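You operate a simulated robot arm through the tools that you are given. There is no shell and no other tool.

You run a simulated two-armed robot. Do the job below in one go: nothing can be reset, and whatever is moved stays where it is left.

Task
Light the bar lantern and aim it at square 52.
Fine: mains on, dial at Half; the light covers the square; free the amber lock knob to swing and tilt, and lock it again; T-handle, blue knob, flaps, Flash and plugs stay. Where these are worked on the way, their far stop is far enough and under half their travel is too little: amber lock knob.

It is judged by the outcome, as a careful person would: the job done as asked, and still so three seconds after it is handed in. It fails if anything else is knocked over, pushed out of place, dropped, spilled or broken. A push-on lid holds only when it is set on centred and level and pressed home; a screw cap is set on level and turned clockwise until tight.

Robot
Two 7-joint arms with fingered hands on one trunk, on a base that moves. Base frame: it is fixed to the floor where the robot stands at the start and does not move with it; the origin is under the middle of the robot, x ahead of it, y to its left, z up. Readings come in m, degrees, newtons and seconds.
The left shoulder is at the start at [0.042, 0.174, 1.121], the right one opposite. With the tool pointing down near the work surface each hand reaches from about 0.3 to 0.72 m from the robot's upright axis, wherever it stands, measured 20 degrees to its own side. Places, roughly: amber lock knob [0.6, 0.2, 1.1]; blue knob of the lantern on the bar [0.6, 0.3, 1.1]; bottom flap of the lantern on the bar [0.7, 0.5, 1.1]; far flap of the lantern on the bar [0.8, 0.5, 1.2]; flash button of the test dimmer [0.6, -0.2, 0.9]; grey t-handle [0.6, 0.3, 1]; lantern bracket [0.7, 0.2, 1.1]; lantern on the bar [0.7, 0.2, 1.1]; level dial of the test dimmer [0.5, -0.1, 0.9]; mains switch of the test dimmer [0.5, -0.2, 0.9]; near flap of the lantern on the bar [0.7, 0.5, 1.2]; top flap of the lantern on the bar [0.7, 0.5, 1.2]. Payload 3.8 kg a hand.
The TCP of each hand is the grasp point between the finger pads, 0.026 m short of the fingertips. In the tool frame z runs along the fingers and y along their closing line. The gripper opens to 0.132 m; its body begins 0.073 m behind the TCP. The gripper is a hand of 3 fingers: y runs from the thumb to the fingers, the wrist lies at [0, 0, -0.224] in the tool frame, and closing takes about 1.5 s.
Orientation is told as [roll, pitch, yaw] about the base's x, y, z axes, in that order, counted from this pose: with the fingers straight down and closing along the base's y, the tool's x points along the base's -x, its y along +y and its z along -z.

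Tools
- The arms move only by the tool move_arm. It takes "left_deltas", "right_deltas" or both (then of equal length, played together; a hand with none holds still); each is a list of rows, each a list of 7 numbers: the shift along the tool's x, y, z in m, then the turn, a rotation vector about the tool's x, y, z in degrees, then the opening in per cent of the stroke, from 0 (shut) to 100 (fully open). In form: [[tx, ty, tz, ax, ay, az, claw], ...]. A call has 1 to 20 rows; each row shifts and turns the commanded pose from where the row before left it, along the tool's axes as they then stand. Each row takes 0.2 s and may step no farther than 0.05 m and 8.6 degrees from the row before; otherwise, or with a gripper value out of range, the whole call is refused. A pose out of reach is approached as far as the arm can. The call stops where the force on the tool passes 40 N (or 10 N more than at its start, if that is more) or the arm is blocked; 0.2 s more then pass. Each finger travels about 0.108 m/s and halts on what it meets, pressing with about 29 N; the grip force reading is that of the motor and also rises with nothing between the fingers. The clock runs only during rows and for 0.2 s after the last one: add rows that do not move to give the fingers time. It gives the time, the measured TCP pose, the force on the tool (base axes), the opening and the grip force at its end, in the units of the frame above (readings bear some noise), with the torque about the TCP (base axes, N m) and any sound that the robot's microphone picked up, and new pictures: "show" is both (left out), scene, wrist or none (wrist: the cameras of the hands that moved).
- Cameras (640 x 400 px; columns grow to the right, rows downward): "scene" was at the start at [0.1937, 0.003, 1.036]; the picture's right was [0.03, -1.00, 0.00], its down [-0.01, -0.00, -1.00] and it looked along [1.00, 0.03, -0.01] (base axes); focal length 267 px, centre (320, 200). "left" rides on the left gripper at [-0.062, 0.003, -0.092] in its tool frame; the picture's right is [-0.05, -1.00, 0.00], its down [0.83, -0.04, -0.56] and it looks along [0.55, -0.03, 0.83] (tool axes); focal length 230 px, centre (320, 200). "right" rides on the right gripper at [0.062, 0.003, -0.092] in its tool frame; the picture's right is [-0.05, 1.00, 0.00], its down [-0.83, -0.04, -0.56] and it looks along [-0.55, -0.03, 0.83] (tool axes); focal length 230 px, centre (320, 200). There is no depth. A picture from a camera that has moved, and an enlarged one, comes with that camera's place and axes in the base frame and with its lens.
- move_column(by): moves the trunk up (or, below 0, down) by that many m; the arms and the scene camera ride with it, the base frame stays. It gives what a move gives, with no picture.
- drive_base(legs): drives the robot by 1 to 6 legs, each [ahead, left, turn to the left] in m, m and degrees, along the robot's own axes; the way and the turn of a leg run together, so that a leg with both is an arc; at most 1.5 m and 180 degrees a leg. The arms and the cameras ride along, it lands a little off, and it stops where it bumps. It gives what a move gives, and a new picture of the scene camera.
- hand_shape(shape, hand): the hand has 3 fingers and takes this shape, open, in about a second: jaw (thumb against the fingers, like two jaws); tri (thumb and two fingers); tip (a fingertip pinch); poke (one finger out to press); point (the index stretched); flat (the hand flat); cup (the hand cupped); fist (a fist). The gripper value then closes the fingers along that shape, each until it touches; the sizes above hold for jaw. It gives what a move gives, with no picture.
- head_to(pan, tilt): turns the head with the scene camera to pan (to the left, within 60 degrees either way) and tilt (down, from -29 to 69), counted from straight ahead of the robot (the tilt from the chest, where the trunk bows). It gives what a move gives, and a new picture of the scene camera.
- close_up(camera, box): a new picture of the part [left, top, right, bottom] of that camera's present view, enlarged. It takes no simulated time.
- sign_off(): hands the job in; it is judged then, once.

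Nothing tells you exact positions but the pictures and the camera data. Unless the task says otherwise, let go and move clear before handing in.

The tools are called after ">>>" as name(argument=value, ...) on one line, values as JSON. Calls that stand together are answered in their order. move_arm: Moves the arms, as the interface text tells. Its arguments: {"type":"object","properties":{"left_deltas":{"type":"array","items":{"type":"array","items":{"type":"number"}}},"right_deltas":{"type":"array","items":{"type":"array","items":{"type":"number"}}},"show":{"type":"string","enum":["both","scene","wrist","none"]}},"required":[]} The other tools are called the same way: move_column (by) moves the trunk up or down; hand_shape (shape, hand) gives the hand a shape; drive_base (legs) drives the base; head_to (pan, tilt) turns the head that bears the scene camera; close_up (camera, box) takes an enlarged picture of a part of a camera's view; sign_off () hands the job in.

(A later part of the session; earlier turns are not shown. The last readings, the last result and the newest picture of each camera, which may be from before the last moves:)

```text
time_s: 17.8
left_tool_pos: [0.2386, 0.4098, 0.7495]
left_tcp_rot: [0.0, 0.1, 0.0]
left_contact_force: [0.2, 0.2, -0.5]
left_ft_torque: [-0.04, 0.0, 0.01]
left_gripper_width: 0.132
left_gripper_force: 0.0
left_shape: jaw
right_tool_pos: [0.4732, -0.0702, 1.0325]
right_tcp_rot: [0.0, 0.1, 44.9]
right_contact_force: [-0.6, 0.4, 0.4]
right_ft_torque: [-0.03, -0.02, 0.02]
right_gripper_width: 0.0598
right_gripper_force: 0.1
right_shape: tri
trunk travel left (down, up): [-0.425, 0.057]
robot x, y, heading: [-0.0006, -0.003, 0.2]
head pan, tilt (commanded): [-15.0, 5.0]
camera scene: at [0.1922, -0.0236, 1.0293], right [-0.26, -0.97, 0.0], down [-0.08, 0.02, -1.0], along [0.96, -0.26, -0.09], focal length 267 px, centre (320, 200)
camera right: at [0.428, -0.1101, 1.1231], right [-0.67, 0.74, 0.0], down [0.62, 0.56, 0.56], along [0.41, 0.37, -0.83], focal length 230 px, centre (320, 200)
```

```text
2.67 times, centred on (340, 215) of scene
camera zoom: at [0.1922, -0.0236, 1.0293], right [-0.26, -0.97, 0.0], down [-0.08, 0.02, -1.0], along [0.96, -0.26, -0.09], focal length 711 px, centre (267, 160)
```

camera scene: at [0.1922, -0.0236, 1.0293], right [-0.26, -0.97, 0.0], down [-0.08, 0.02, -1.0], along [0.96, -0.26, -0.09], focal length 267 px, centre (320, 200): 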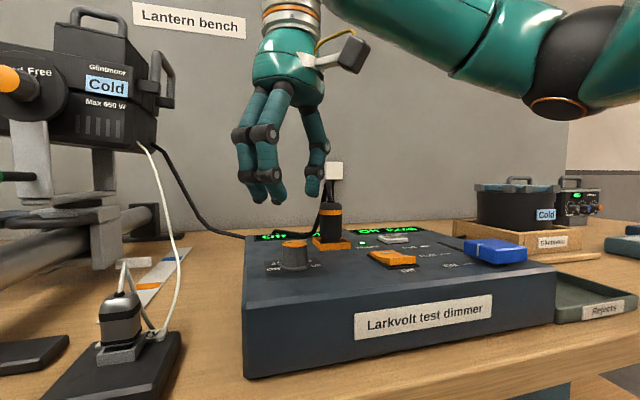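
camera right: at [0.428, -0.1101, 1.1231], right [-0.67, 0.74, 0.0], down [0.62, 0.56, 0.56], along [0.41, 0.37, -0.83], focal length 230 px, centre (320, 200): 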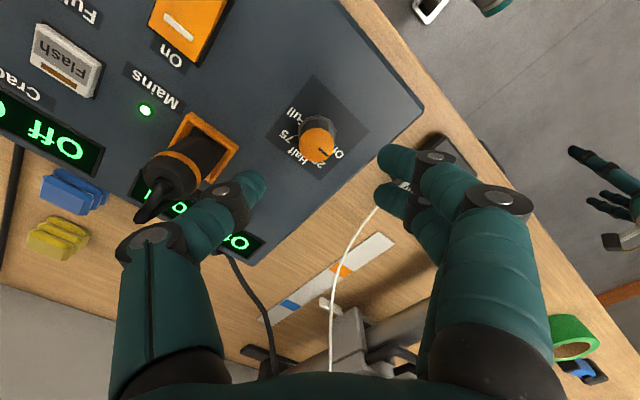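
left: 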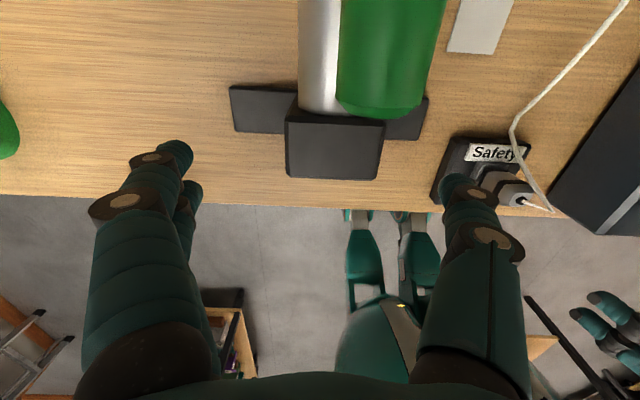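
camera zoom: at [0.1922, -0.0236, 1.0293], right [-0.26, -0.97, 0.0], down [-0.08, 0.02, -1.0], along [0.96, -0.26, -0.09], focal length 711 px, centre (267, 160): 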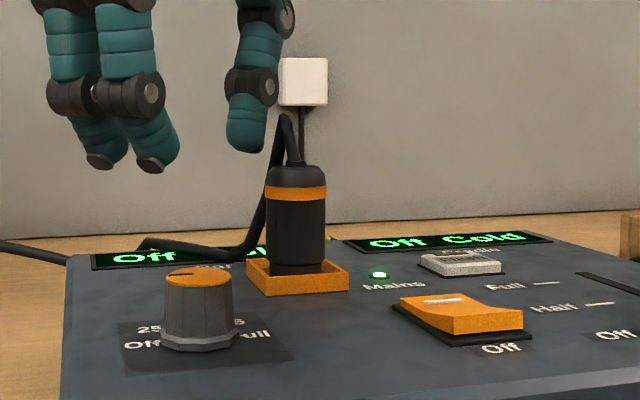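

The dial cap is at about (0.475, -0.071, 0.956) and the hand is centred over it. I'll descend and close on the dial.

>>> move_arm(right_deltas=[[-0.0007, -0.0021, 0.02, 0, 0, 0, 45], [0, 0, 0.02, 0, 0, 0, 45], [0, 0, 0.015, 0, 0, 0, 45], [0, 0, 0.0095, 0, 0, 0, 45], [0, 0, 0, 0, 0, 0, 45]], show="both")

>>> close_up(camera="scene", box=[220, 140, 460, 290])

>>> close_up(camera="right", box=[200, 100, 440, 250])

```text
time_s: 19.0
left_tool_pos: [0.2389, 0.4092, 0.7495]
left_tcp_rot: [-0.1, 0.0, 0.1]
left_contact_force: [0.0, 0.3, 0.3]
left_ft_torque: [0.01, 0.0, 0.0]
left_gripper_width: 0.1322
left_gripper_force: 0.1
left_shape: jaw
right_tool_pos: [0.4755, -0.0694, 0.9665]
right_tcp_rot: [0.0, -0.1, 45.0]
right_contact_force: [-1.1, -0.2, 0.3]
right_ft_torque: [0.02, 0.01, -0.03]
right_gripper_width: 0.0598
right_gripper_force: 0.0
right_shape: tri
trunk travel left (down, up): [-0.425, 0.057]
robot x, y, heading: [0.0001, -0.0013, -0.1]
head pan, tilt (commanded): [-15.0, 5.0]
camera scene: at [0.1921, -0.0238, 1.0294], right [-0.26, -0.97, 0.0], down [-0.08, 0.02, -1.0], along [0.96, -0.26, -0.09], focal length 267 px, centre (320, 200)
camera right: at [0.4306, -0.1114, 1.059], right [-0.67, 0.74, 0.0], down [0.62, 0.56, 0.56], along [0.41, 0.37, -0.83], focal length 230 px, centre (320, 200)
```

scene: 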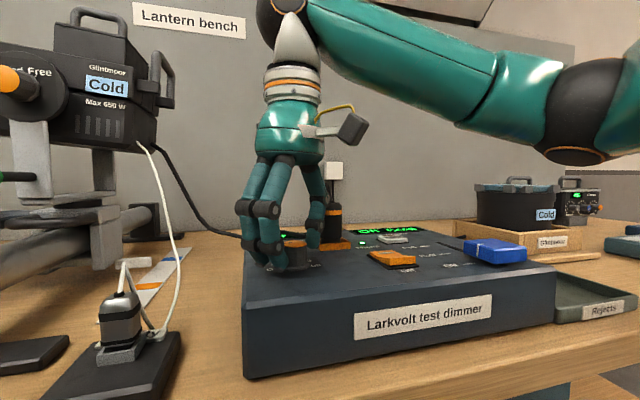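
right: 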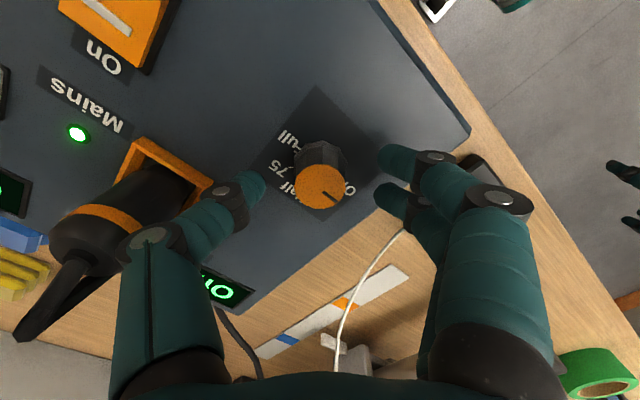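

```text
2.67 times, centred on (340, 215) of scene
camera zoom: at [0.1921, -0.0238, 1.0294], right [-0.26, -0.97, 0.0], down [-0.08, 0.02, -1.0], along [0.96, -0.26, -0.09], focal length 711 px, centre (267, 160)
```

zoom: 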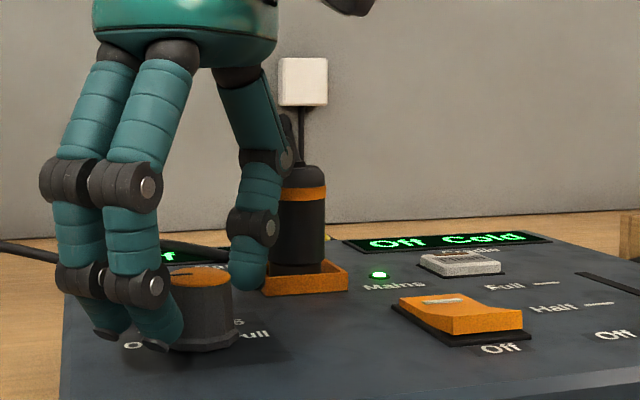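

```text
2.67 times, centred on (320, 175) of right
camera zoom: at [0.4306, -0.1114, 1.059], right [-0.67, 0.74, 0.0], down [0.62, 0.56, 0.56], along [0.41, 0.37, -0.83], focal length 614 px, centre (320, 267)
```

zoom: 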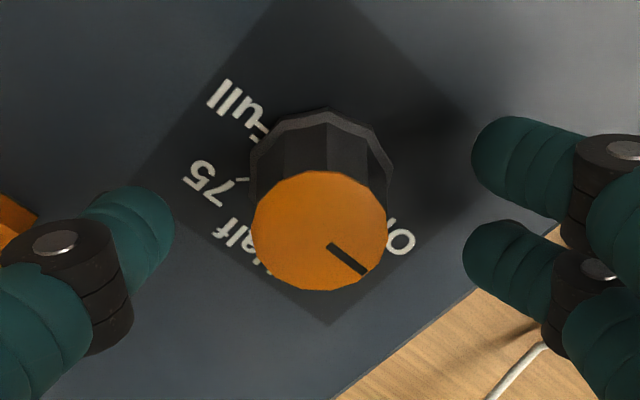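

The fingers straddle the dial evenly. Closing on it now.

>>> move_arm(right_deltas=[[0, 0, 0, 0, 0, 0, 15], [0, 0, 0, 0, 0, 0, 10], [0, 0, 0, 0, 0, 0, 10], [0, 0, 0, 0, 0, 0, 10]], show="both")

>>> close_up(camera="right", box=[200, 100, 440, 250])

```text
time_s: 20.0
left_tool_pos: [0.2393, 0.4089, 0.7492]
left_tcp_rot: [0.0, 0.0, 0.0]
left_contact_force: [-0.2, 0.1, -0.9]
left_ft_torque: [0.01, 0.06, 0.01]
left_gripper_width: 0.1318
left_gripper_force: 0.1
left_shape: jaw
right_tool_pos: [0.4769, -0.0708, 0.9677]
right_tcp_rot: [0.0, 0.1, 44.9]
right_contact_force: [1.7, -1.1, -0.4]
right_ft_torque: [-0.04, -0.03, -0.02]
right_gripper_width: 0.0167
right_gripper_force: 28.9
right_shape: tri
trunk travel left (down, up): [-0.425, 0.057]
robot x, y, heading: [0.0002, 0.0036, 0.3]
head pan, tilt (commanded): [-15.0, 5.0]
camera scene: at [0.1923, -0.0239, 1.0293], right [-0.26, -0.97, 0.0], down [-0.08, 0.02, -1.0], along [0.96, -0.26, -0.09], focal length 267 px, centre (320, 200)
camera right: at [0.431, -0.1119, 1.0589], right [-0.67, 0.74, 0.0], down [0.62, 0.56, 0.56], along [0.41, 0.37, -0.83], focal length 230 px, centre (320, 200)
```

scene: 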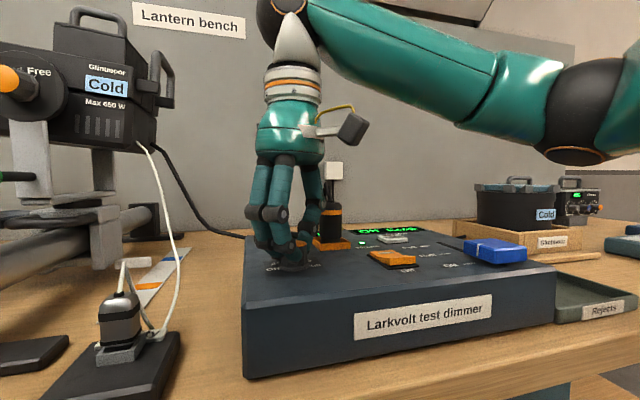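
right: 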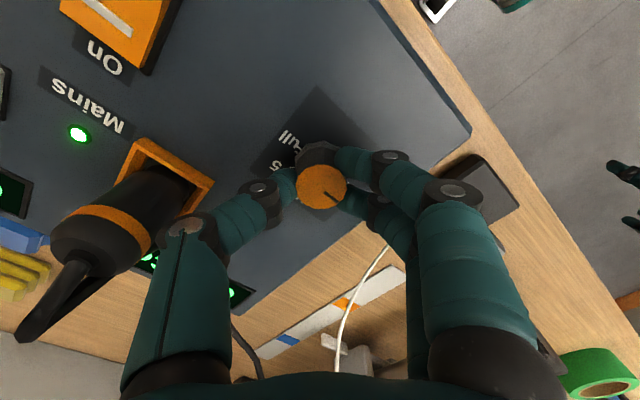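

```text
2.67 times, centred on (320, 175) of right
camera zoom: at [0.431, -0.1119, 1.0589], right [-0.67, 0.74, 0.0], down [0.62, 0.56, 0.56], along [0.41, 0.37, -0.83], focal length 614 px, centre (320, 267)
```

zoom: 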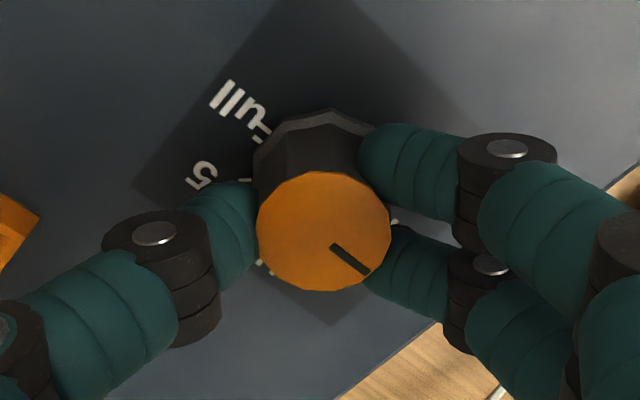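

Firm three-point grip. Turning the dial clockwise (seen from above), checking partway.

>>> move_arm(right_deltas=[[0, 0, 0, 0, 0, 8, 10], [0, 0, 0, 0, 0, 8, 10], [0, 0, 0, 0, 0, 8, 10], [0, 0, 0, 0, 0, 8, 10], [0, 0, 0, 0, 0, 8, 10], [0, 0, 0, 0, 0, 5, 10]], show="both")

>>> close_up(camera="right", box=[200, 100, 440, 250])

```text
time_s: 21.4
left_tool_pos: [0.239, 0.41, 0.7492]
left_tcp_rot: [0.1, 0.1, 0.0]
left_contact_force: [-0.2, 0.1, -0.2]
left_ft_torque: [0.03, -0.01, -0.01]
left_gripper_width: 0.1321
left_gripper_force: 0.0
left_shape: jaw
right_tool_pos: [0.476, -0.0714, 0.9681]
right_tcp_rot: [0.0, 0.0, -0.3]
right_contact_force: [3.4, -2.8, -2.5]
right_ft_torque: [-0.03, -0.06, 0.01]
right_gripper_width: 0.0169
right_gripper_force: 29.2
right_shape: tri
trunk travel left (down, up): [-0.425, 0.057]
robot x, y, heading: [0.0016, 0.0002, 0.1]
head pan, tilt (commanded): [-15.0, 5.0]
camera scene: at [0.1924, -0.0241, 1.0293], right [-0.26, -0.97, 0.0], down [-0.08, 0.02, -1.0], along [0.96, -0.26, -0.09], focal length 267 px, centre (320, 200)
camera right: at [0.415, -0.0676, 1.059], right [0.06, 1.0, 0.0], down [0.83, -0.05, 0.56], along [0.55, -0.03, -0.83], focal length 230 px, centre (320, 200)
```

scene: 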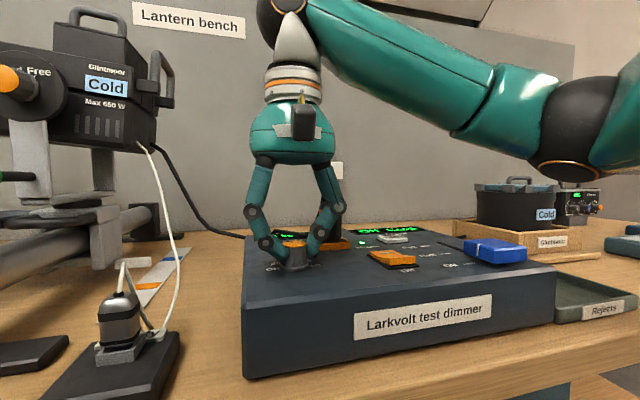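
right: 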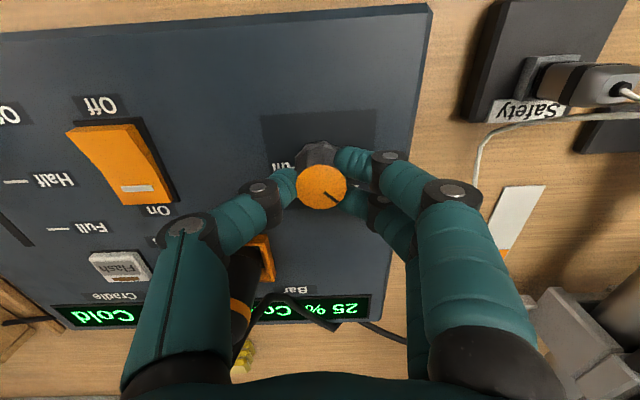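

```text
2.67 times, centred on (320, 175) of right
camera zoom: at [0.415, -0.0676, 1.059], right [0.06, 1.0, 0.0], down [0.83, -0.05, 0.56], along [0.55, -0.03, -0.83], focal length 614 px, centre (320, 267)
```

zoom: 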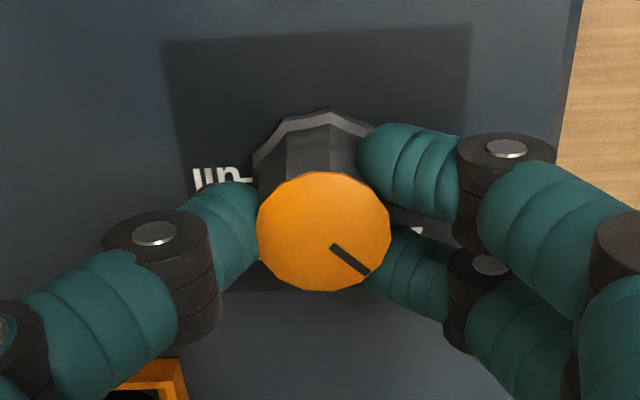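

The display shows 25 %, matching a 45° turn. Another 45° should give Half.

>>> move_arm(right_deltas=[[0, 0, 0, 0, 0, 8, 10], [0, 0, 0, 0, 0, 8, 10], [0, 0, 0, 0, 0, 8, 10], [0, 0, 0, 0, 0, 8, 10], [0, 0, 0, 0, 0, 8, 10], [0, 0, 0, 0, 0, 5, 10]], show="both")

>>> close_up(camera="right", box=[200, 100, 440, 250])

```text
time_s: 22.8
left_tool_pos: [0.2388, 0.4093, 0.7481]
left_tcp_rot: [0.0, 0.0, 0.0]
left_contact_force: [-0.4, -0.2, 0.3]
left_ft_torque: [0.02, -0.05, -0.02]
left_gripper_width: 0.1321
left_gripper_force: 0.2
left_shape: jaw
right_tool_pos: [0.4756, -0.0711, 0.9671]
right_tcp_rot: [0.0, 0.0, -45.2]
right_contact_force: [0.7, -3.5, -2.3]
right_ft_torque: [-0.09, 0.02, 0.01]
right_gripper_width: 0.0166
right_gripper_force: 28.9
right_shape: tri
trunk travel left (down, up): [-0.425, 0.057]
robot x, y, heading: [0.0003, -0.0008, 0.1]
head pan, tilt (commanded): [-15.0, 5.0]
camera scene: at [0.1922, -0.0241, 1.0293], right [-0.26, -0.97, 0.0], down [-0.08, 0.02, -1.0], along [0.96, -0.26, -0.09], focal length 267 px, centre (320, 200)
camera right: at [0.4349, -0.0251, 1.0589], right [0.74, 0.67, 0.0], down [0.56, -0.62, 0.55], along [0.37, -0.41, -0.83], focal length 230 px, centre (320, 200)
```

scene: 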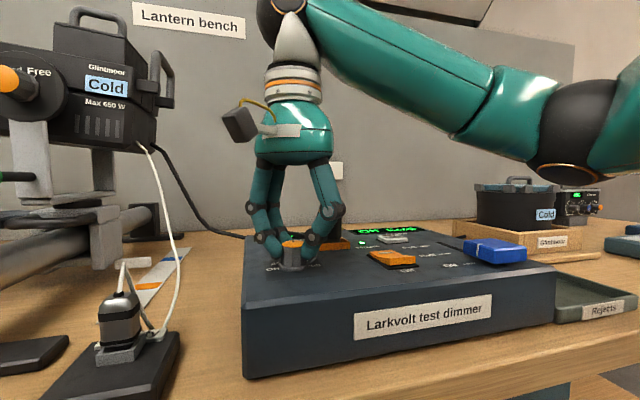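
right: 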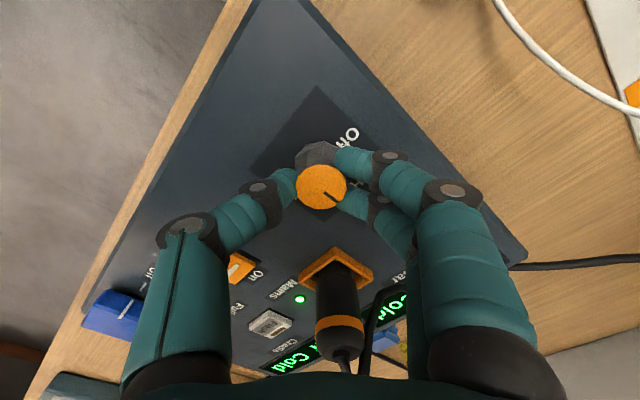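

```text
2.67 times, centred on (320, 175) of right
camera zoom: at [0.4349, -0.0251, 1.0589], right [0.74, 0.67, 0.0], down [0.56, -0.62, 0.55], along [0.37, -0.41, -0.83], focal length 614 px, centre (320, 267)
```

zoom: 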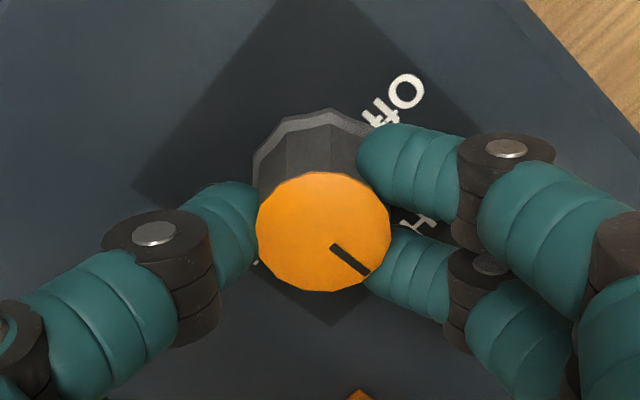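

Total turn is 90°. I'll release, lift clear, and read the display and the board.

>>> move_arm(right_deltas=[[0, 0, 0, 0, 0, 0, 45], [0, 0, 0, 0, 0, 0, 45], [0, 0, 0, 0, 0, 0, 45], [0, 0, -0.03, 0, 0, 0, 45], [0, 0, -0.04, 0, 0, 0, 45], [0, 0, -0.04, 0, 0, 0, 45], [0, 0, 0, 0, 0, 0, 45]], show="both")

>>> close_up(camera="right", box=[160, 60, 480, 260])

>>> close_up(camera="scene", box=[230, 190, 430, 300])

```text
time_s: 24.4
left_tool_pos: [0.239, 0.4091, 0.7494]
left_tcp_rot: [0.0, 0.1, 0.0]
left_contact_force: [0.6, -0.3, 0.1]
left_ft_torque: [-0.01, 0.04, 0.03]
left_gripper_width: 0.132
left_gripper_force: 0.0
left_shape: jaw
right_tool_pos: [0.4746, -0.0706, 1.0774]
right_tcp_rot: [0.0, 0.0, -45.0]
right_contact_force: [0.1, -0.1, 0.9]
right_ft_torque: [-0.03, 0.03, 0.02]
right_gripper_width: 0.0588
right_gripper_force: 0.0
right_shape: tri
trunk travel left (down, up): [-0.425, 0.057]
robot x, y, heading: [-0.0007, 0.0014, -0.0]
head pan, tilt (commanded): [-15.0, 5.0]
camera scene: at [0.1923, -0.0239, 1.0292], right [-0.26, -0.97, 0.0], down [-0.08, 0.02, -1.0], along [0.96, -0.26, -0.09], focal length 267 px, centre (320, 200)
camera right: at [0.4342, -0.0248, 1.1686], right [0.74, 0.67, 0.0], down [0.56, -0.62, 0.55], along [0.37, -0.41, -0.83], focal length 230 px, centre (320, 200)
```

scene: 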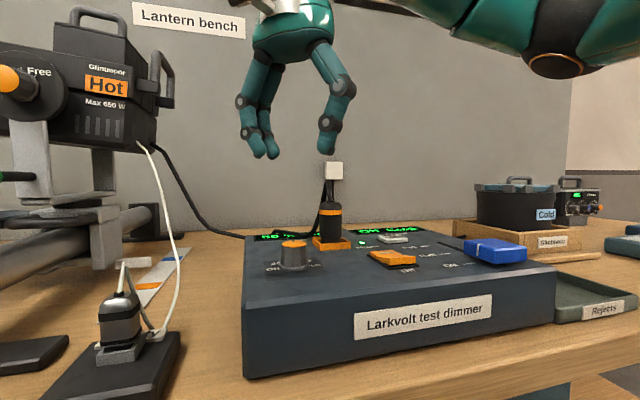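
right: 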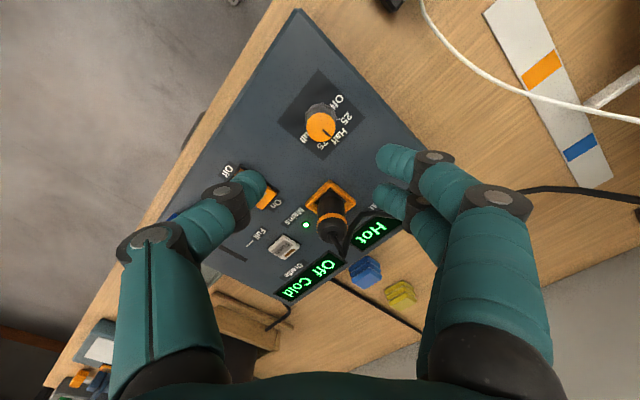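

```text
2.00 times, centred on (320, 160) of right
camera zoom: at [0.4342, -0.0248, 1.1686], right [0.74, 0.67, 0.0], down [0.56, -0.62, 0.55], along [0.37, -0.41, -0.83], focal length 460 px, centre (320, 280)
```

zoom: 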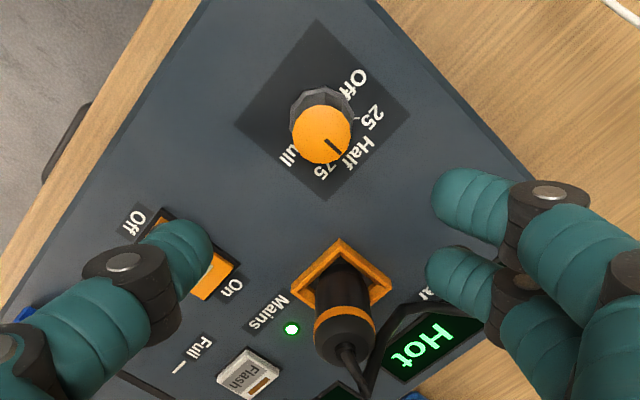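

```text
3.20 times, centred on (330, 245) of scene
camera zoom: at [0.1923, -0.0239, 1.0292], right [-0.26, -0.97, 0.0], down [-0.08, 0.02, -1.0], along [0.96, -0.26, -0.09], focal length 853 px, centre (288, 56)
```

zoom: 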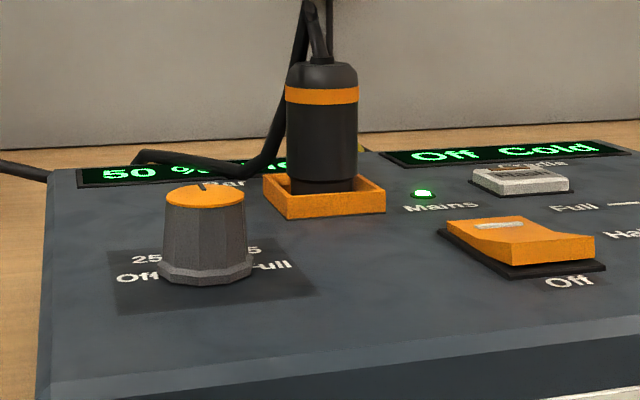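

The dimmer reads "50 % Hot" on the Bar channel, and the lantern's label now shows "Hot", so I must only touch handles from here. I'll look at where the light falls on the board.

>>> head_to(pan=60, tilt=-8)

>>> close_up(camera="scene", box=[200, 100, 440, 280])

>>> close_up(camera="scene", box=[400, 130, 640, 280])

```text
time_s: 25.9
left_tool_pos: [0.2382, 0.4092, 0.7491]
left_tcp_rot: [0.0, 0.0, -0.2]
left_contact_force: [0.1, 0.2, 0.6]
left_ft_torque: [0.01, 0.01, -0.01]
left_gripper_width: 0.1319
left_gripper_force: 0.0
left_shape: jaw
right_tool_pos: [0.4749, -0.0705, 1.0763]
right_tcp_rot: [0.0, 0.0, -45.0]
right_contact_force: [0.1, -1.1, 0.7]
right_ft_torque: [0.01, -0.01, 0.0]
right_gripper_width: 0.0587
right_gripper_force: 0.0
right_shape: tri
trunk travel left (down, up): [-0.425, 0.057]
robot x, y, heading: [0.0012, 0.0013, 0.1]
head pan, tilt (commanded): [60.0, -8.0]
camera scene: at [0.1463, 0.0741, 1.0496], right [0.87, -0.5, 0.0], down [0.07, 0.12, -0.99], along [0.5, 0.86, 0.14], focal length 267 px, centre (320, 200)
```

scene: 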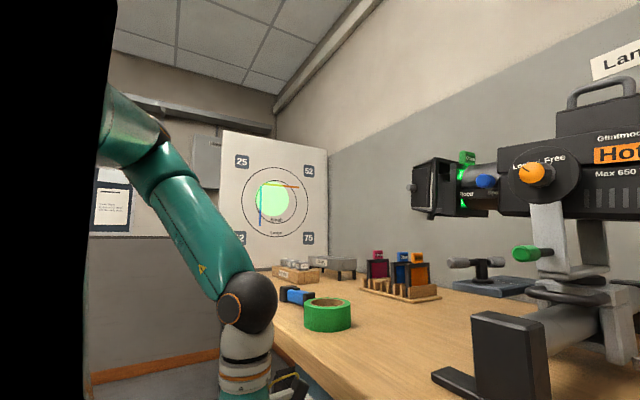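

```text
2.22 times, centred on (320, 190) of scene
camera zoom: at [0.1463, 0.0741, 1.0496], right [0.87, -0.5, 0.0], down [0.07, 0.12, -0.99], along [0.5, 0.86, 0.14], focal length 592 px, centre (320, 222)
```

zoom: 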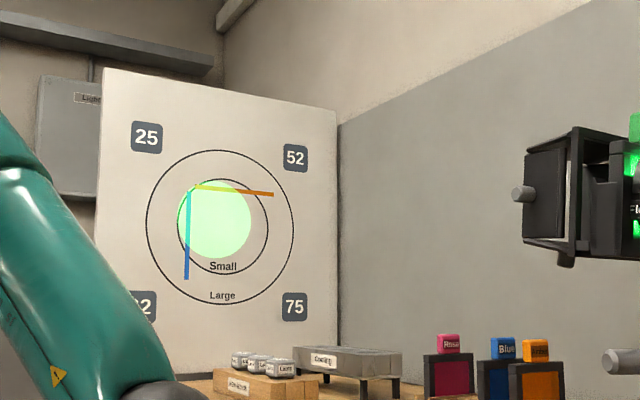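

```text
2.67 times, centred on (520, 205) of scene
camera zoom: at [0.1463, 0.0741, 1.0496], right [0.87, -0.5, 0.0], down [0.07, 0.12, -0.99], along [0.5, 0.86, 0.14], focal length 711 px, centre (-213, 187)
```

zoom: 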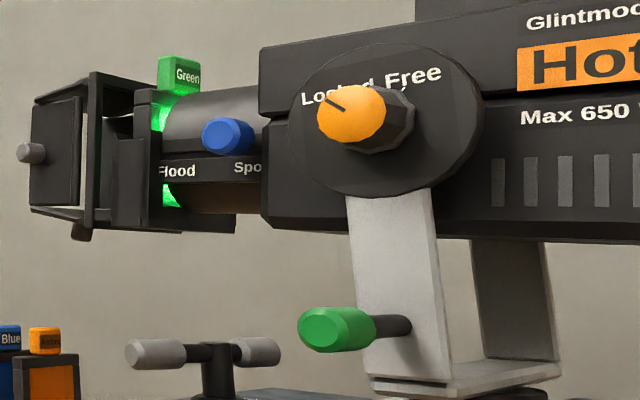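

The spot (green gel) is now near the board's centre; square 52 is up and to the far side (about +0.24 m in x and +0.2 m in z at the board). I'll study the lantern handles and amber knob more closely before touching it.

>>> head_to(pan=22, tilt=-5)

>>> close_up(camera="scene", box=[200, 60, 480, 235])

>>> close_up(camera="scene", box=[180, 180, 460, 355])

```text
time_s: 26.9
left_tool_pos: [0.238, 0.4102, 0.7485]
left_tcp_rot: [0.1, 0.0, -0.1]
left_contact_force: [-0.1, 0.0, -0.8]
left_ft_torque: [0.0, 0.01, 0.0]
left_gripper_width: 0.132
left_gripper_force: 0.1
left_shape: jaw
right_tool_pos: [0.4747, -0.0702, 1.077]
right_tcp_rot: [0.0, 0.0, -45.0]
right_contact_force: [1.2, 0.0, 0.1]
right_ft_torque: [0.0, 0.0, 0.02]
right_gripper_width: 0.0589
right_gripper_force: 0.0
right_shape: tri
trunk travel left (down, up): [-0.425, 0.057]
robot x, y, heading: [-0.0009, 0.0025, -0.3]
head pan, tilt (commanded): [22.0, -5.0]
camera scene: at [0.1844, 0.0328, 1.045], right [0.38, -0.93, 0.0], down [0.08, 0.03, -1.0], along [0.92, 0.37, 0.09], focal length 267 px, centre (320, 200)
```

scene: 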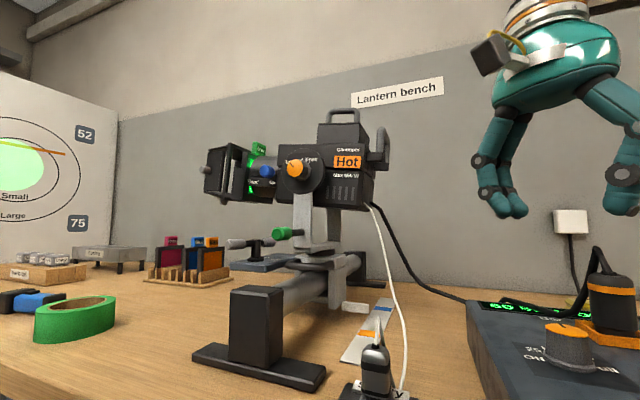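

```text
2.29 times, centred on (340, 148) of scene
camera zoom: at [0.1844, 0.0328, 1.045], right [0.38, -0.93, 0.0], down [0.08, 0.03, -1.0], along [0.92, 0.37, 0.09], focal length 609 px, centre (274, 320)
```

zoom: 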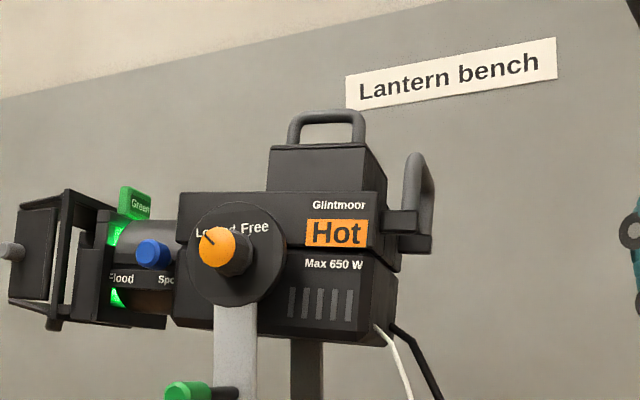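

```text
2.29 times, centred on (320, 268) of scene
camera zoom: at [0.1844, 0.0328, 1.045], right [0.38, -0.93, 0.0], down [0.08, 0.03, -1.0], along [0.92, 0.37, 0.09], focal length 609 px, centre (320, 46)
```

zoom: 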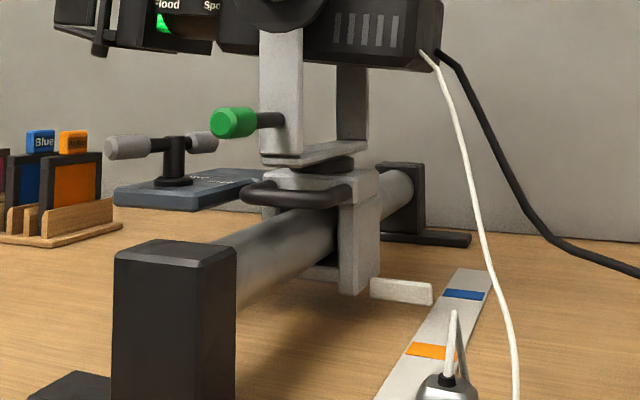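

I estimate the amber knob cap at (0.599, 0.249, 1.145) with its pointer at Locked, and the rear handle's top bar around x 0.646–0.72, y 0.10, z 1.215. The plan is for the right hand to hold the rear handle while the left works the knob; first I'll raise the right hand and point it left (+y) to view the handle.

>>> move_arm(right_deltas=[[0, 0, -0.02, 0, 0, -8, 45], [0, 0, -0.02, 0, 0, -8, 45], [0, 0, -0.02, 0, 0, -8, 45], [0, 0, -0.02, 0, 0, -8, 45], [0, 0, -0.02, 0, 0, -8, 45], [0, 0, -0.02, 0, 0, -5, 45], [0, 0, 0, -8.18, 0, 0, 45], [0, 0, 0, -8.18, 0, 0, 45], [0, 0, 0, -8.18, 0, 0, 45], [0, 0, 0, -8.18, 0, 0, 45], [0, 0, 0, -8.18, 0, 0, 45], [0, 0, 0, -8.18, 0, 0, 45], [0, 0, 0, -8.18, 0, 0, 45], [0, 0, 0, -8.18, 0, 0, 45], [0, 0, 0, -8.18, 0, 0, 45], [0, 0, 0, -8.18, 0, 0, 45], [0, 0, 0, -8.18, 0, 0, 45]], show="both")

```text
time_s: 30.6
left_tool_pos: [0.2386, 0.4095, 0.749]
left_tcp_rot: [-0.1, -0.1, -0.1]
left_contact_force: [0.4, -0.5, -0.2]
left_ft_torque: [-0.01, 0.0, 0.04]
left_gripper_width: 0.1323
left_gripper_force: 0.0
left_shape: jaw
right_tool_pos: [0.4752, -0.071, 1.1978]
right_tcp_rot: [90.1, 0.0, -0.1]
right_contact_force: [-0.8, -0.1, 0.0]
right_ft_torque: [0.02, 0.0, -0.03]
right_gripper_width: 0.0591
right_gripper_force: 0.1
right_shape: tri
trunk travel left (down, up): [-0.425, 0.057]
robot x, y, heading: [-0.0017, -0.0039, -0.2]
head pan, tilt (commanded): [22.0, -5.0]
camera scene: at [0.1845, 0.0328, 1.045], right [0.37, -0.93, 0.0], down [0.08, 0.03, -1.0], along [0.92, 0.37, 0.09], focal length 267 px, centre (320, 200)
camera right: at [0.4144, -0.163, 1.1998], right [0.05, 0.0, 1.0], down [0.83, -0.56, -0.04], along [0.56, 0.83, -0.03], focal length 230 px, centre (320, 200)
```

scene: 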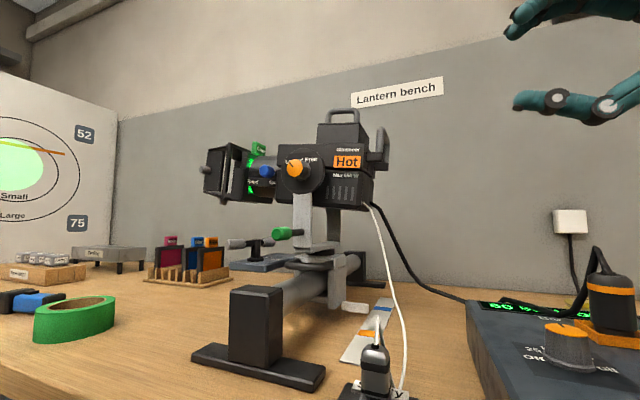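
right: 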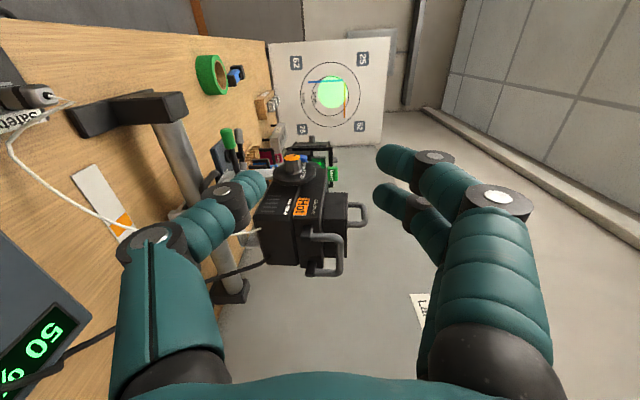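

This wrist view shows the lantern's back and the target board together. I'll zoom in on the rear handle.

>>> close_up(camera="right", box=[230, 130, 390, 290])

>>> close_up(camera="right", box=[260, 30, 400, 150])

>>> close_up(camera="scene", box=[290, 90, 410, 220])

```text
2.50 times, centred on (310, 210) of right
camera zoom: at [0.4144, -0.163, 1.1998], right [0.05, 0.0, 1.0], down [0.83, -0.56, -0.04], along [0.56, 0.83, -0.03], focal length 575 px, centre (345, 175)
```

zoom: 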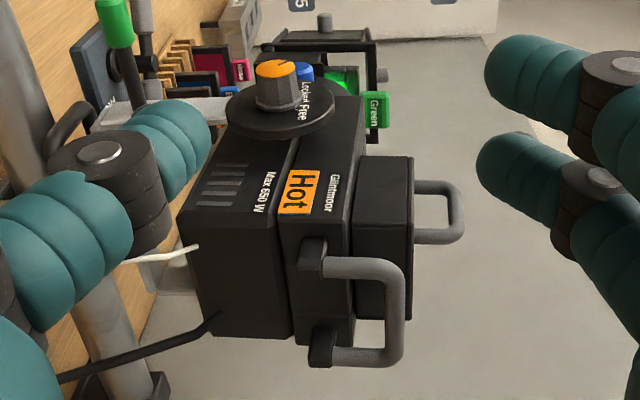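

```text
3.33 times, centred on (330, 90) of right
camera zoom: at [0.4144, -0.163, 1.1998], right [0.05, 0.0, 1.0], down [0.83, -0.56, -0.04], along [0.56, 0.83, -0.03], focal length 767 px, centre (287, 567)
```

zoom: 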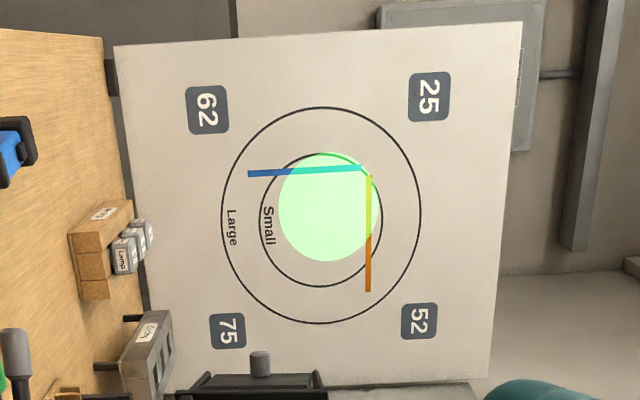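

```text
3.08 times, centred on (350, 155) of scene
camera zoom: at [0.1845, 0.0328, 1.045], right [0.37, -0.93, 0.0], down [0.08, 0.03, -1.0], along [0.92, 0.37, 0.09], focal length 820 px, centre (228, 338)
```

zoom: 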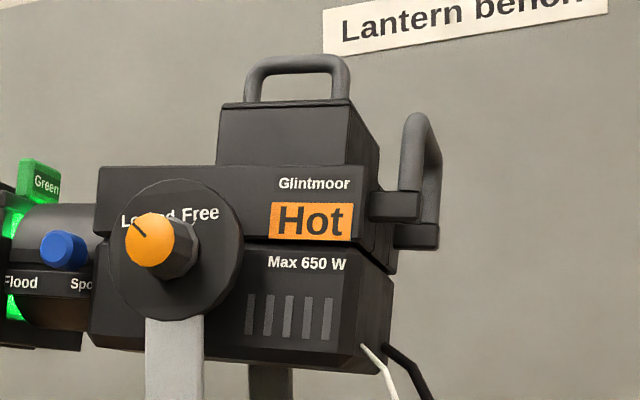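

The handle's top bar runs from about (0.668, 0.107, 1.218) to (0.756, 0.107, 1.218), about 3 cm behind the body. I'll angle the right hand 30° and bring it to a pre-grasp point 8 cm short of the bar.

>>> move_arm(right_deltas=[[0, 0, 0, 0, -7.5, 0, 45], [0, 0, 0, 0, -7.5, 0, 45], [0, 0, 0, 0, -7.5, 0, 45], [0, 0, 0, 0, -7.5, 0, 45], [-0.0218, 0.004, 0.0362, 0, 0, 0, 45], [-0.0218, 0.004, 0.0362, 0, 0, 0, 45], [-0.0218, 0.004, 0.0362, 0, 0, 0, 45], [-0.0218, 0.004, 0.0362, 0, 0, 0, 45], [-0.0218, 0.004, 0.0362, 0, 0, 0, 45]], show="both")

>>> close_up(camera="right", box=[220, 80, 420, 280])

>>> close_up(camera="scene", box=[290, 60, 490, 220])

```text
time_s: 32.5
left_tool_pos: [0.2382, 0.409, 0.749]
left_tcp_rot: [0.0, 0.0, 0.0]
left_contact_force: [0.1, 0.3, -0.3]
left_ft_torque: [-0.03, 0.0, 0.01]
left_gripper_width: 0.1319
left_gripper_force: 0.0
left_shape: jaw
right_tool_pos: [0.6609, 0.033, 1.2155]
right_tcp_rot: [89.9, 0.0, -30.0]
right_contact_force: [0.1, -0.3, 0.7]
right_ft_torque: [0.04, 0.03, 0.01]
right_gripper_width: 0.0586
right_gripper_force: 0.0
right_shape: tri
trunk travel left (down, up): [-0.425, 0.057]
robot x, y, heading: [0.0008, -0.0001, 0.1]
head pan, tilt (commanded): [22.0, -5.0]
camera scene: at [0.1849, 0.0334, 1.0449], right [0.37, -0.93, 0.0], down [0.08, 0.03, -1.0], along [0.92, 0.37, 0.09], focal length 267 px, centre (320, 200)
camera right: at [0.5617, -0.0163, 1.2186], right [0.04, -0.03, 1.0], down [0.44, -0.9, -0.04], along [0.9, 0.44, -0.03], focal length 230 px, centre (320, 200)
```

scene: 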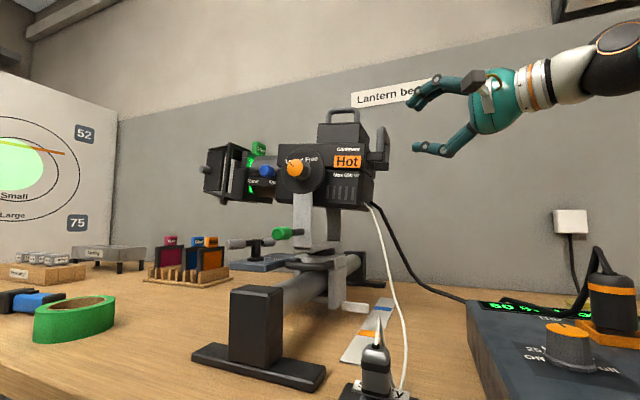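
right: 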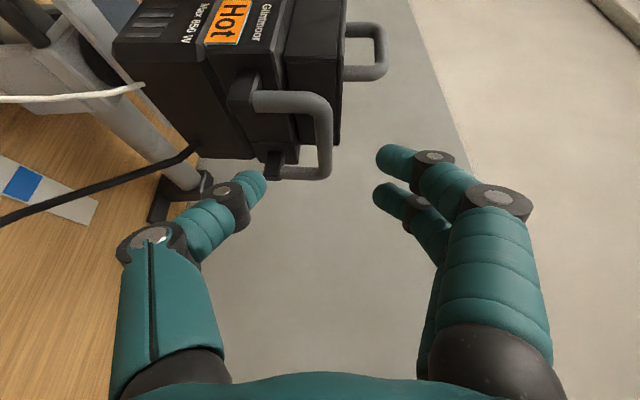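

```text
2.00 times, centred on (320, 180) of right
camera zoom: at [0.5617, -0.0163, 1.2186], right [0.04, -0.03, 1.0], down [0.44, -0.9, -0.04], along [0.9, 0.44, -0.03], focal length 460 px, centre (320, 240)
```

zoom: 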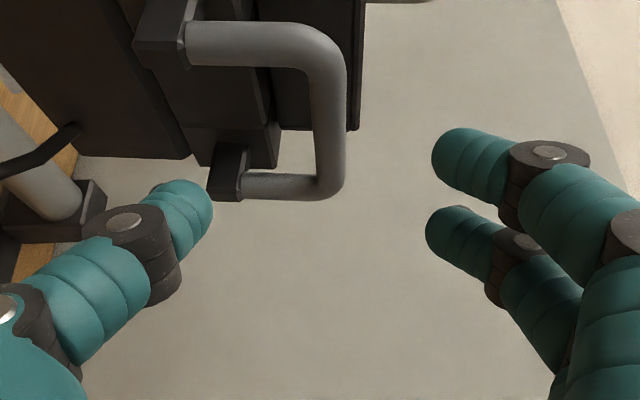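

```text
2.50 times, centred on (390, 140) of scene
camera zoom: at [0.1849, 0.0334, 1.0449], right [0.37, -0.93, 0.0], down [0.08, 0.03, -1.0], along [0.92, 0.37, 0.09], focal length 666 px, centre (145, 350)
```

zoom: 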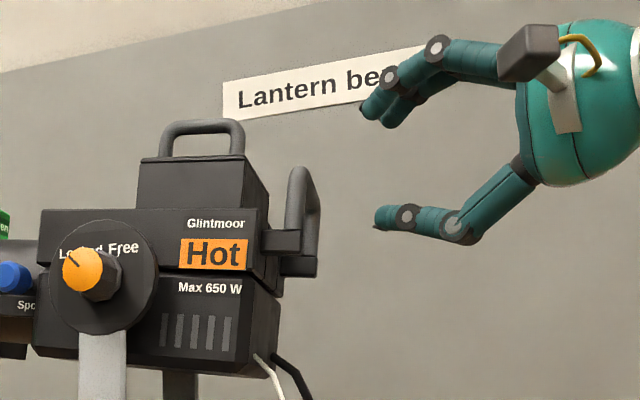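

Aligned well: the thumb will pass under the bar between the legs and the fingers above it. Moving straight in along the fingers.

>>> move_arm(right_deltas=[[0, 0.0005, 0.02, 0, 0, 0, 45], [0, 0.0005, 0.02, 0, 0, 0, 45], [0, 0.0005, 0.02, 0, 0, 0, 45], [-0.001, 0, 0.01, 0, 0, 0, 45], [0, 0, 0, 0, 0, 0, 45]], show="both")

>>> close_up(camera="right", box=[220, 80, 420, 280])

>>> close_up(camera="scene", box=[290, 60, 490, 220])

```text
time_s: 33.8
left_tool_pos: [0.2391, 0.4085, 0.7503]
left_tcp_rot: [0.0, 0.0, 0.0]
left_contact_force: [1.0, -0.4, 0.6]
left_ft_torque: [-0.02, -0.02, 0.01]
left_gripper_width: 0.1319
left_gripper_force: 0.1
left_shape: jaw
right_tool_pos: [0.6965, 0.0927, 1.2192]
right_tcp_rot: [90.0, 0.0, -30.0]
right_contact_force: [0.3, 0.8, 0.3]
right_ft_torque: [0.02, -0.01, 0.01]
right_gripper_width: 0.059
right_gripper_force: 0.0
right_shape: tri
trunk travel left (down, up): [-0.425, 0.057]
robot x, y, heading: [-0.0016, 0.0004, -0.0]
head pan, tilt (commanded): [22.0, -5.0]
camera scene: at [0.1845, 0.0327, 1.045], right [0.37, -0.93, 0.0], down [0.08, 0.03, -1.0], along [0.92, 0.37, 0.09], focal length 267 px, centre (320, 200)
camera right: at [0.5975, 0.0429, 1.2215], right [0.04, -0.03, 1.0], down [0.44, -0.9, -0.04], along [0.9, 0.44, -0.03], focal length 230 px, centre (320, 200)
```

scene: 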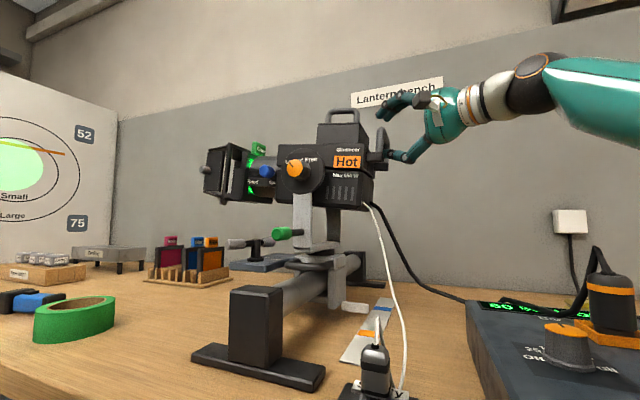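
right: 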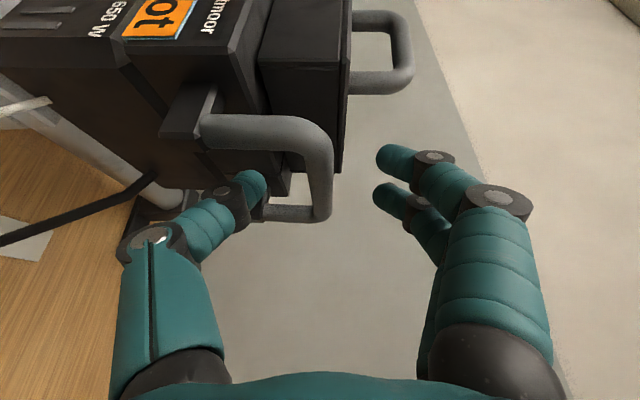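

```text
2.00 times, centred on (320, 180) of right
camera zoom: at [0.5975, 0.0429, 1.2215], right [0.04, -0.03, 1.0], down [0.44, -0.9, -0.04], along [0.9, 0.44, -0.03], focal length 460 px, centre (320, 240)
```

zoom: 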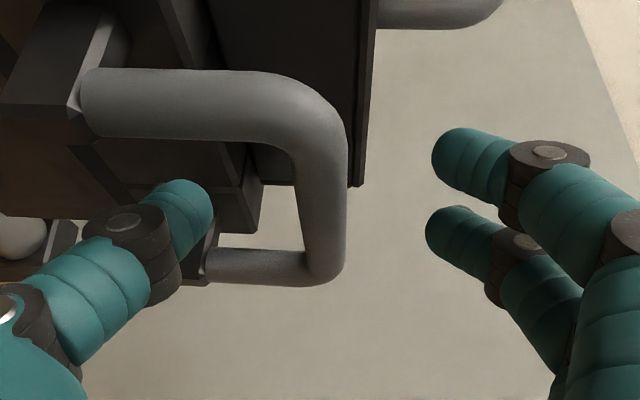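

```text
2.50 times, centred on (390, 140) of scene
camera zoom: at [0.1845, 0.0327, 1.045], right [0.37, -0.93, 0.0], down [0.08, 0.03, -1.0], along [0.92, 0.37, 0.09], focal length 666 px, centre (145, 350)
```

zoom: 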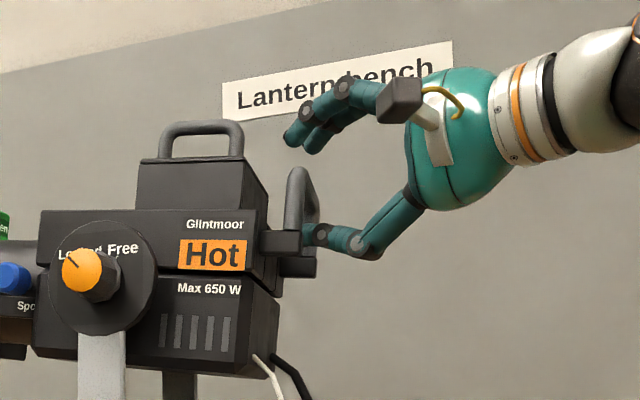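

The thumb is entering the loop beneath the bar. I'll go in about 9 mm more and then close gently on the bar.

>>> move_arm(right_deltas=[[-0.001, -0.001, 0.009, 0, 0, 0, 45], [0, 0, 0, 0, 0, 0, 30], [0, 0, 0, 0, 0, 0, 10], [0, 0, 0, 0, 0, 0, 5], [0, 0, 0, 0, 0, 0, 5], [0, 0, 0, 0, 0, 0, 5]], show="both")

>>> close_up(camera="right", box=[220, 80, 420, 280])

>>> close_up(camera="scene", box=[290, 60, 490, 220])

```text
time_s: 35.1
left_tool_pos: [0.2382, 0.4083, 0.7493]
left_tcp_rot: [0.0, 0.1, 0.1]
left_contact_force: [0.5, 0.5, 0.8]
left_ft_torque: [-0.02, -0.01, 0.0]
left_gripper_width: 0.1316
left_gripper_force: 0.0
left_shape: jaw
right_tool_pos: [0.7038, 0.0975, 1.218]
right_tcp_rot: [89.9, 0.0, -30.0]
right_contact_force: [0.2, 0.3, -0.1]
right_ft_torque: [-0.01, -0.01, -0.04]
right_gripper_width: 0.0074
right_gripper_force: 0.1
right_shape: tri
trunk travel left (down, up): [-0.425, 0.057]
robot x, y, heading: [0.003, 0.0, 0.0]
head pan, tilt (commanded): [22.0, -5.0]
camera scene: at [0.1844, 0.0326, 1.0451], right [0.37, -0.93, 0.0], down [0.08, 0.03, -1.0], along [0.92, 0.37, 0.09], focal length 267 px, centre (320, 200)
camera right: at [0.6031, 0.0495, 1.2205], right [0.04, -0.03, 1.0], down [0.44, -0.9, -0.04], along [0.9, 0.44, -0.03], focal length 230 px, centre (320, 200)
```

scene: 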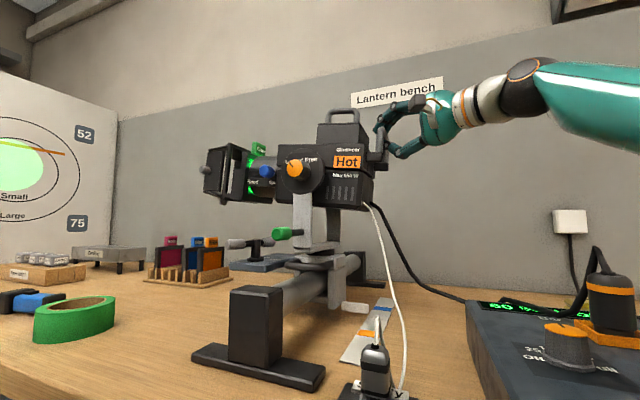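
right: 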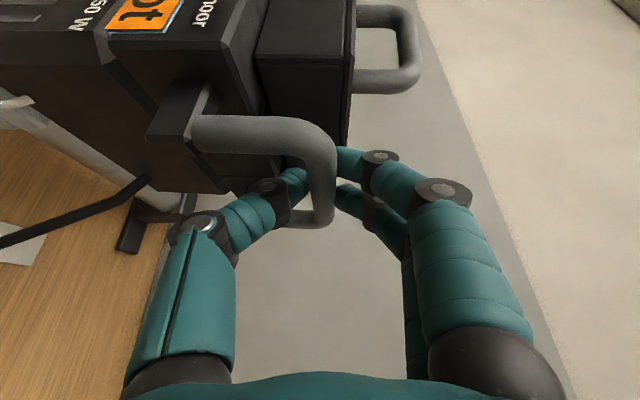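

```text
2.00 times, centred on (320, 180) of right
camera zoom: at [0.6031, 0.0495, 1.2205], right [0.04, -0.03, 1.0], down [0.44, -0.9, -0.04], along [0.9, 0.44, -0.03], focal length 460 px, centre (320, 240)
```

zoom: 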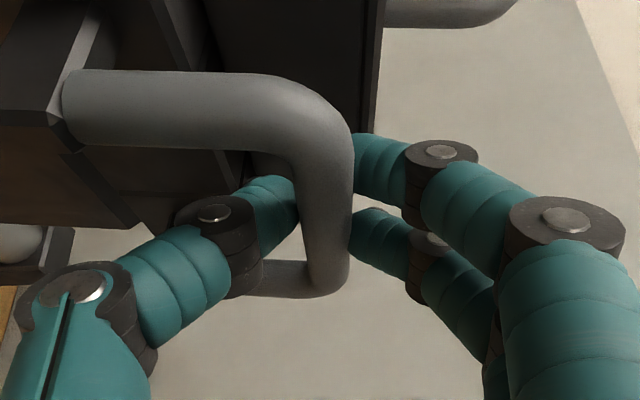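

```text
2.50 times, centred on (390, 140) of scene
camera zoom: at [0.1844, 0.0326, 1.0451], right [0.37, -0.93, 0.0], down [0.08, 0.03, -1.0], along [0.92, 0.37, 0.09], focal length 666 px, centre (145, 350)
```

zoom: 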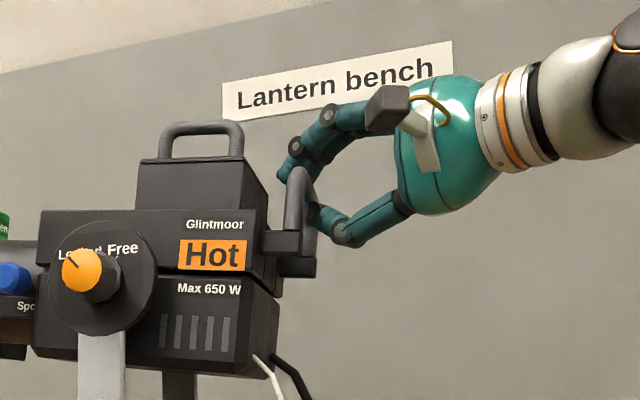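

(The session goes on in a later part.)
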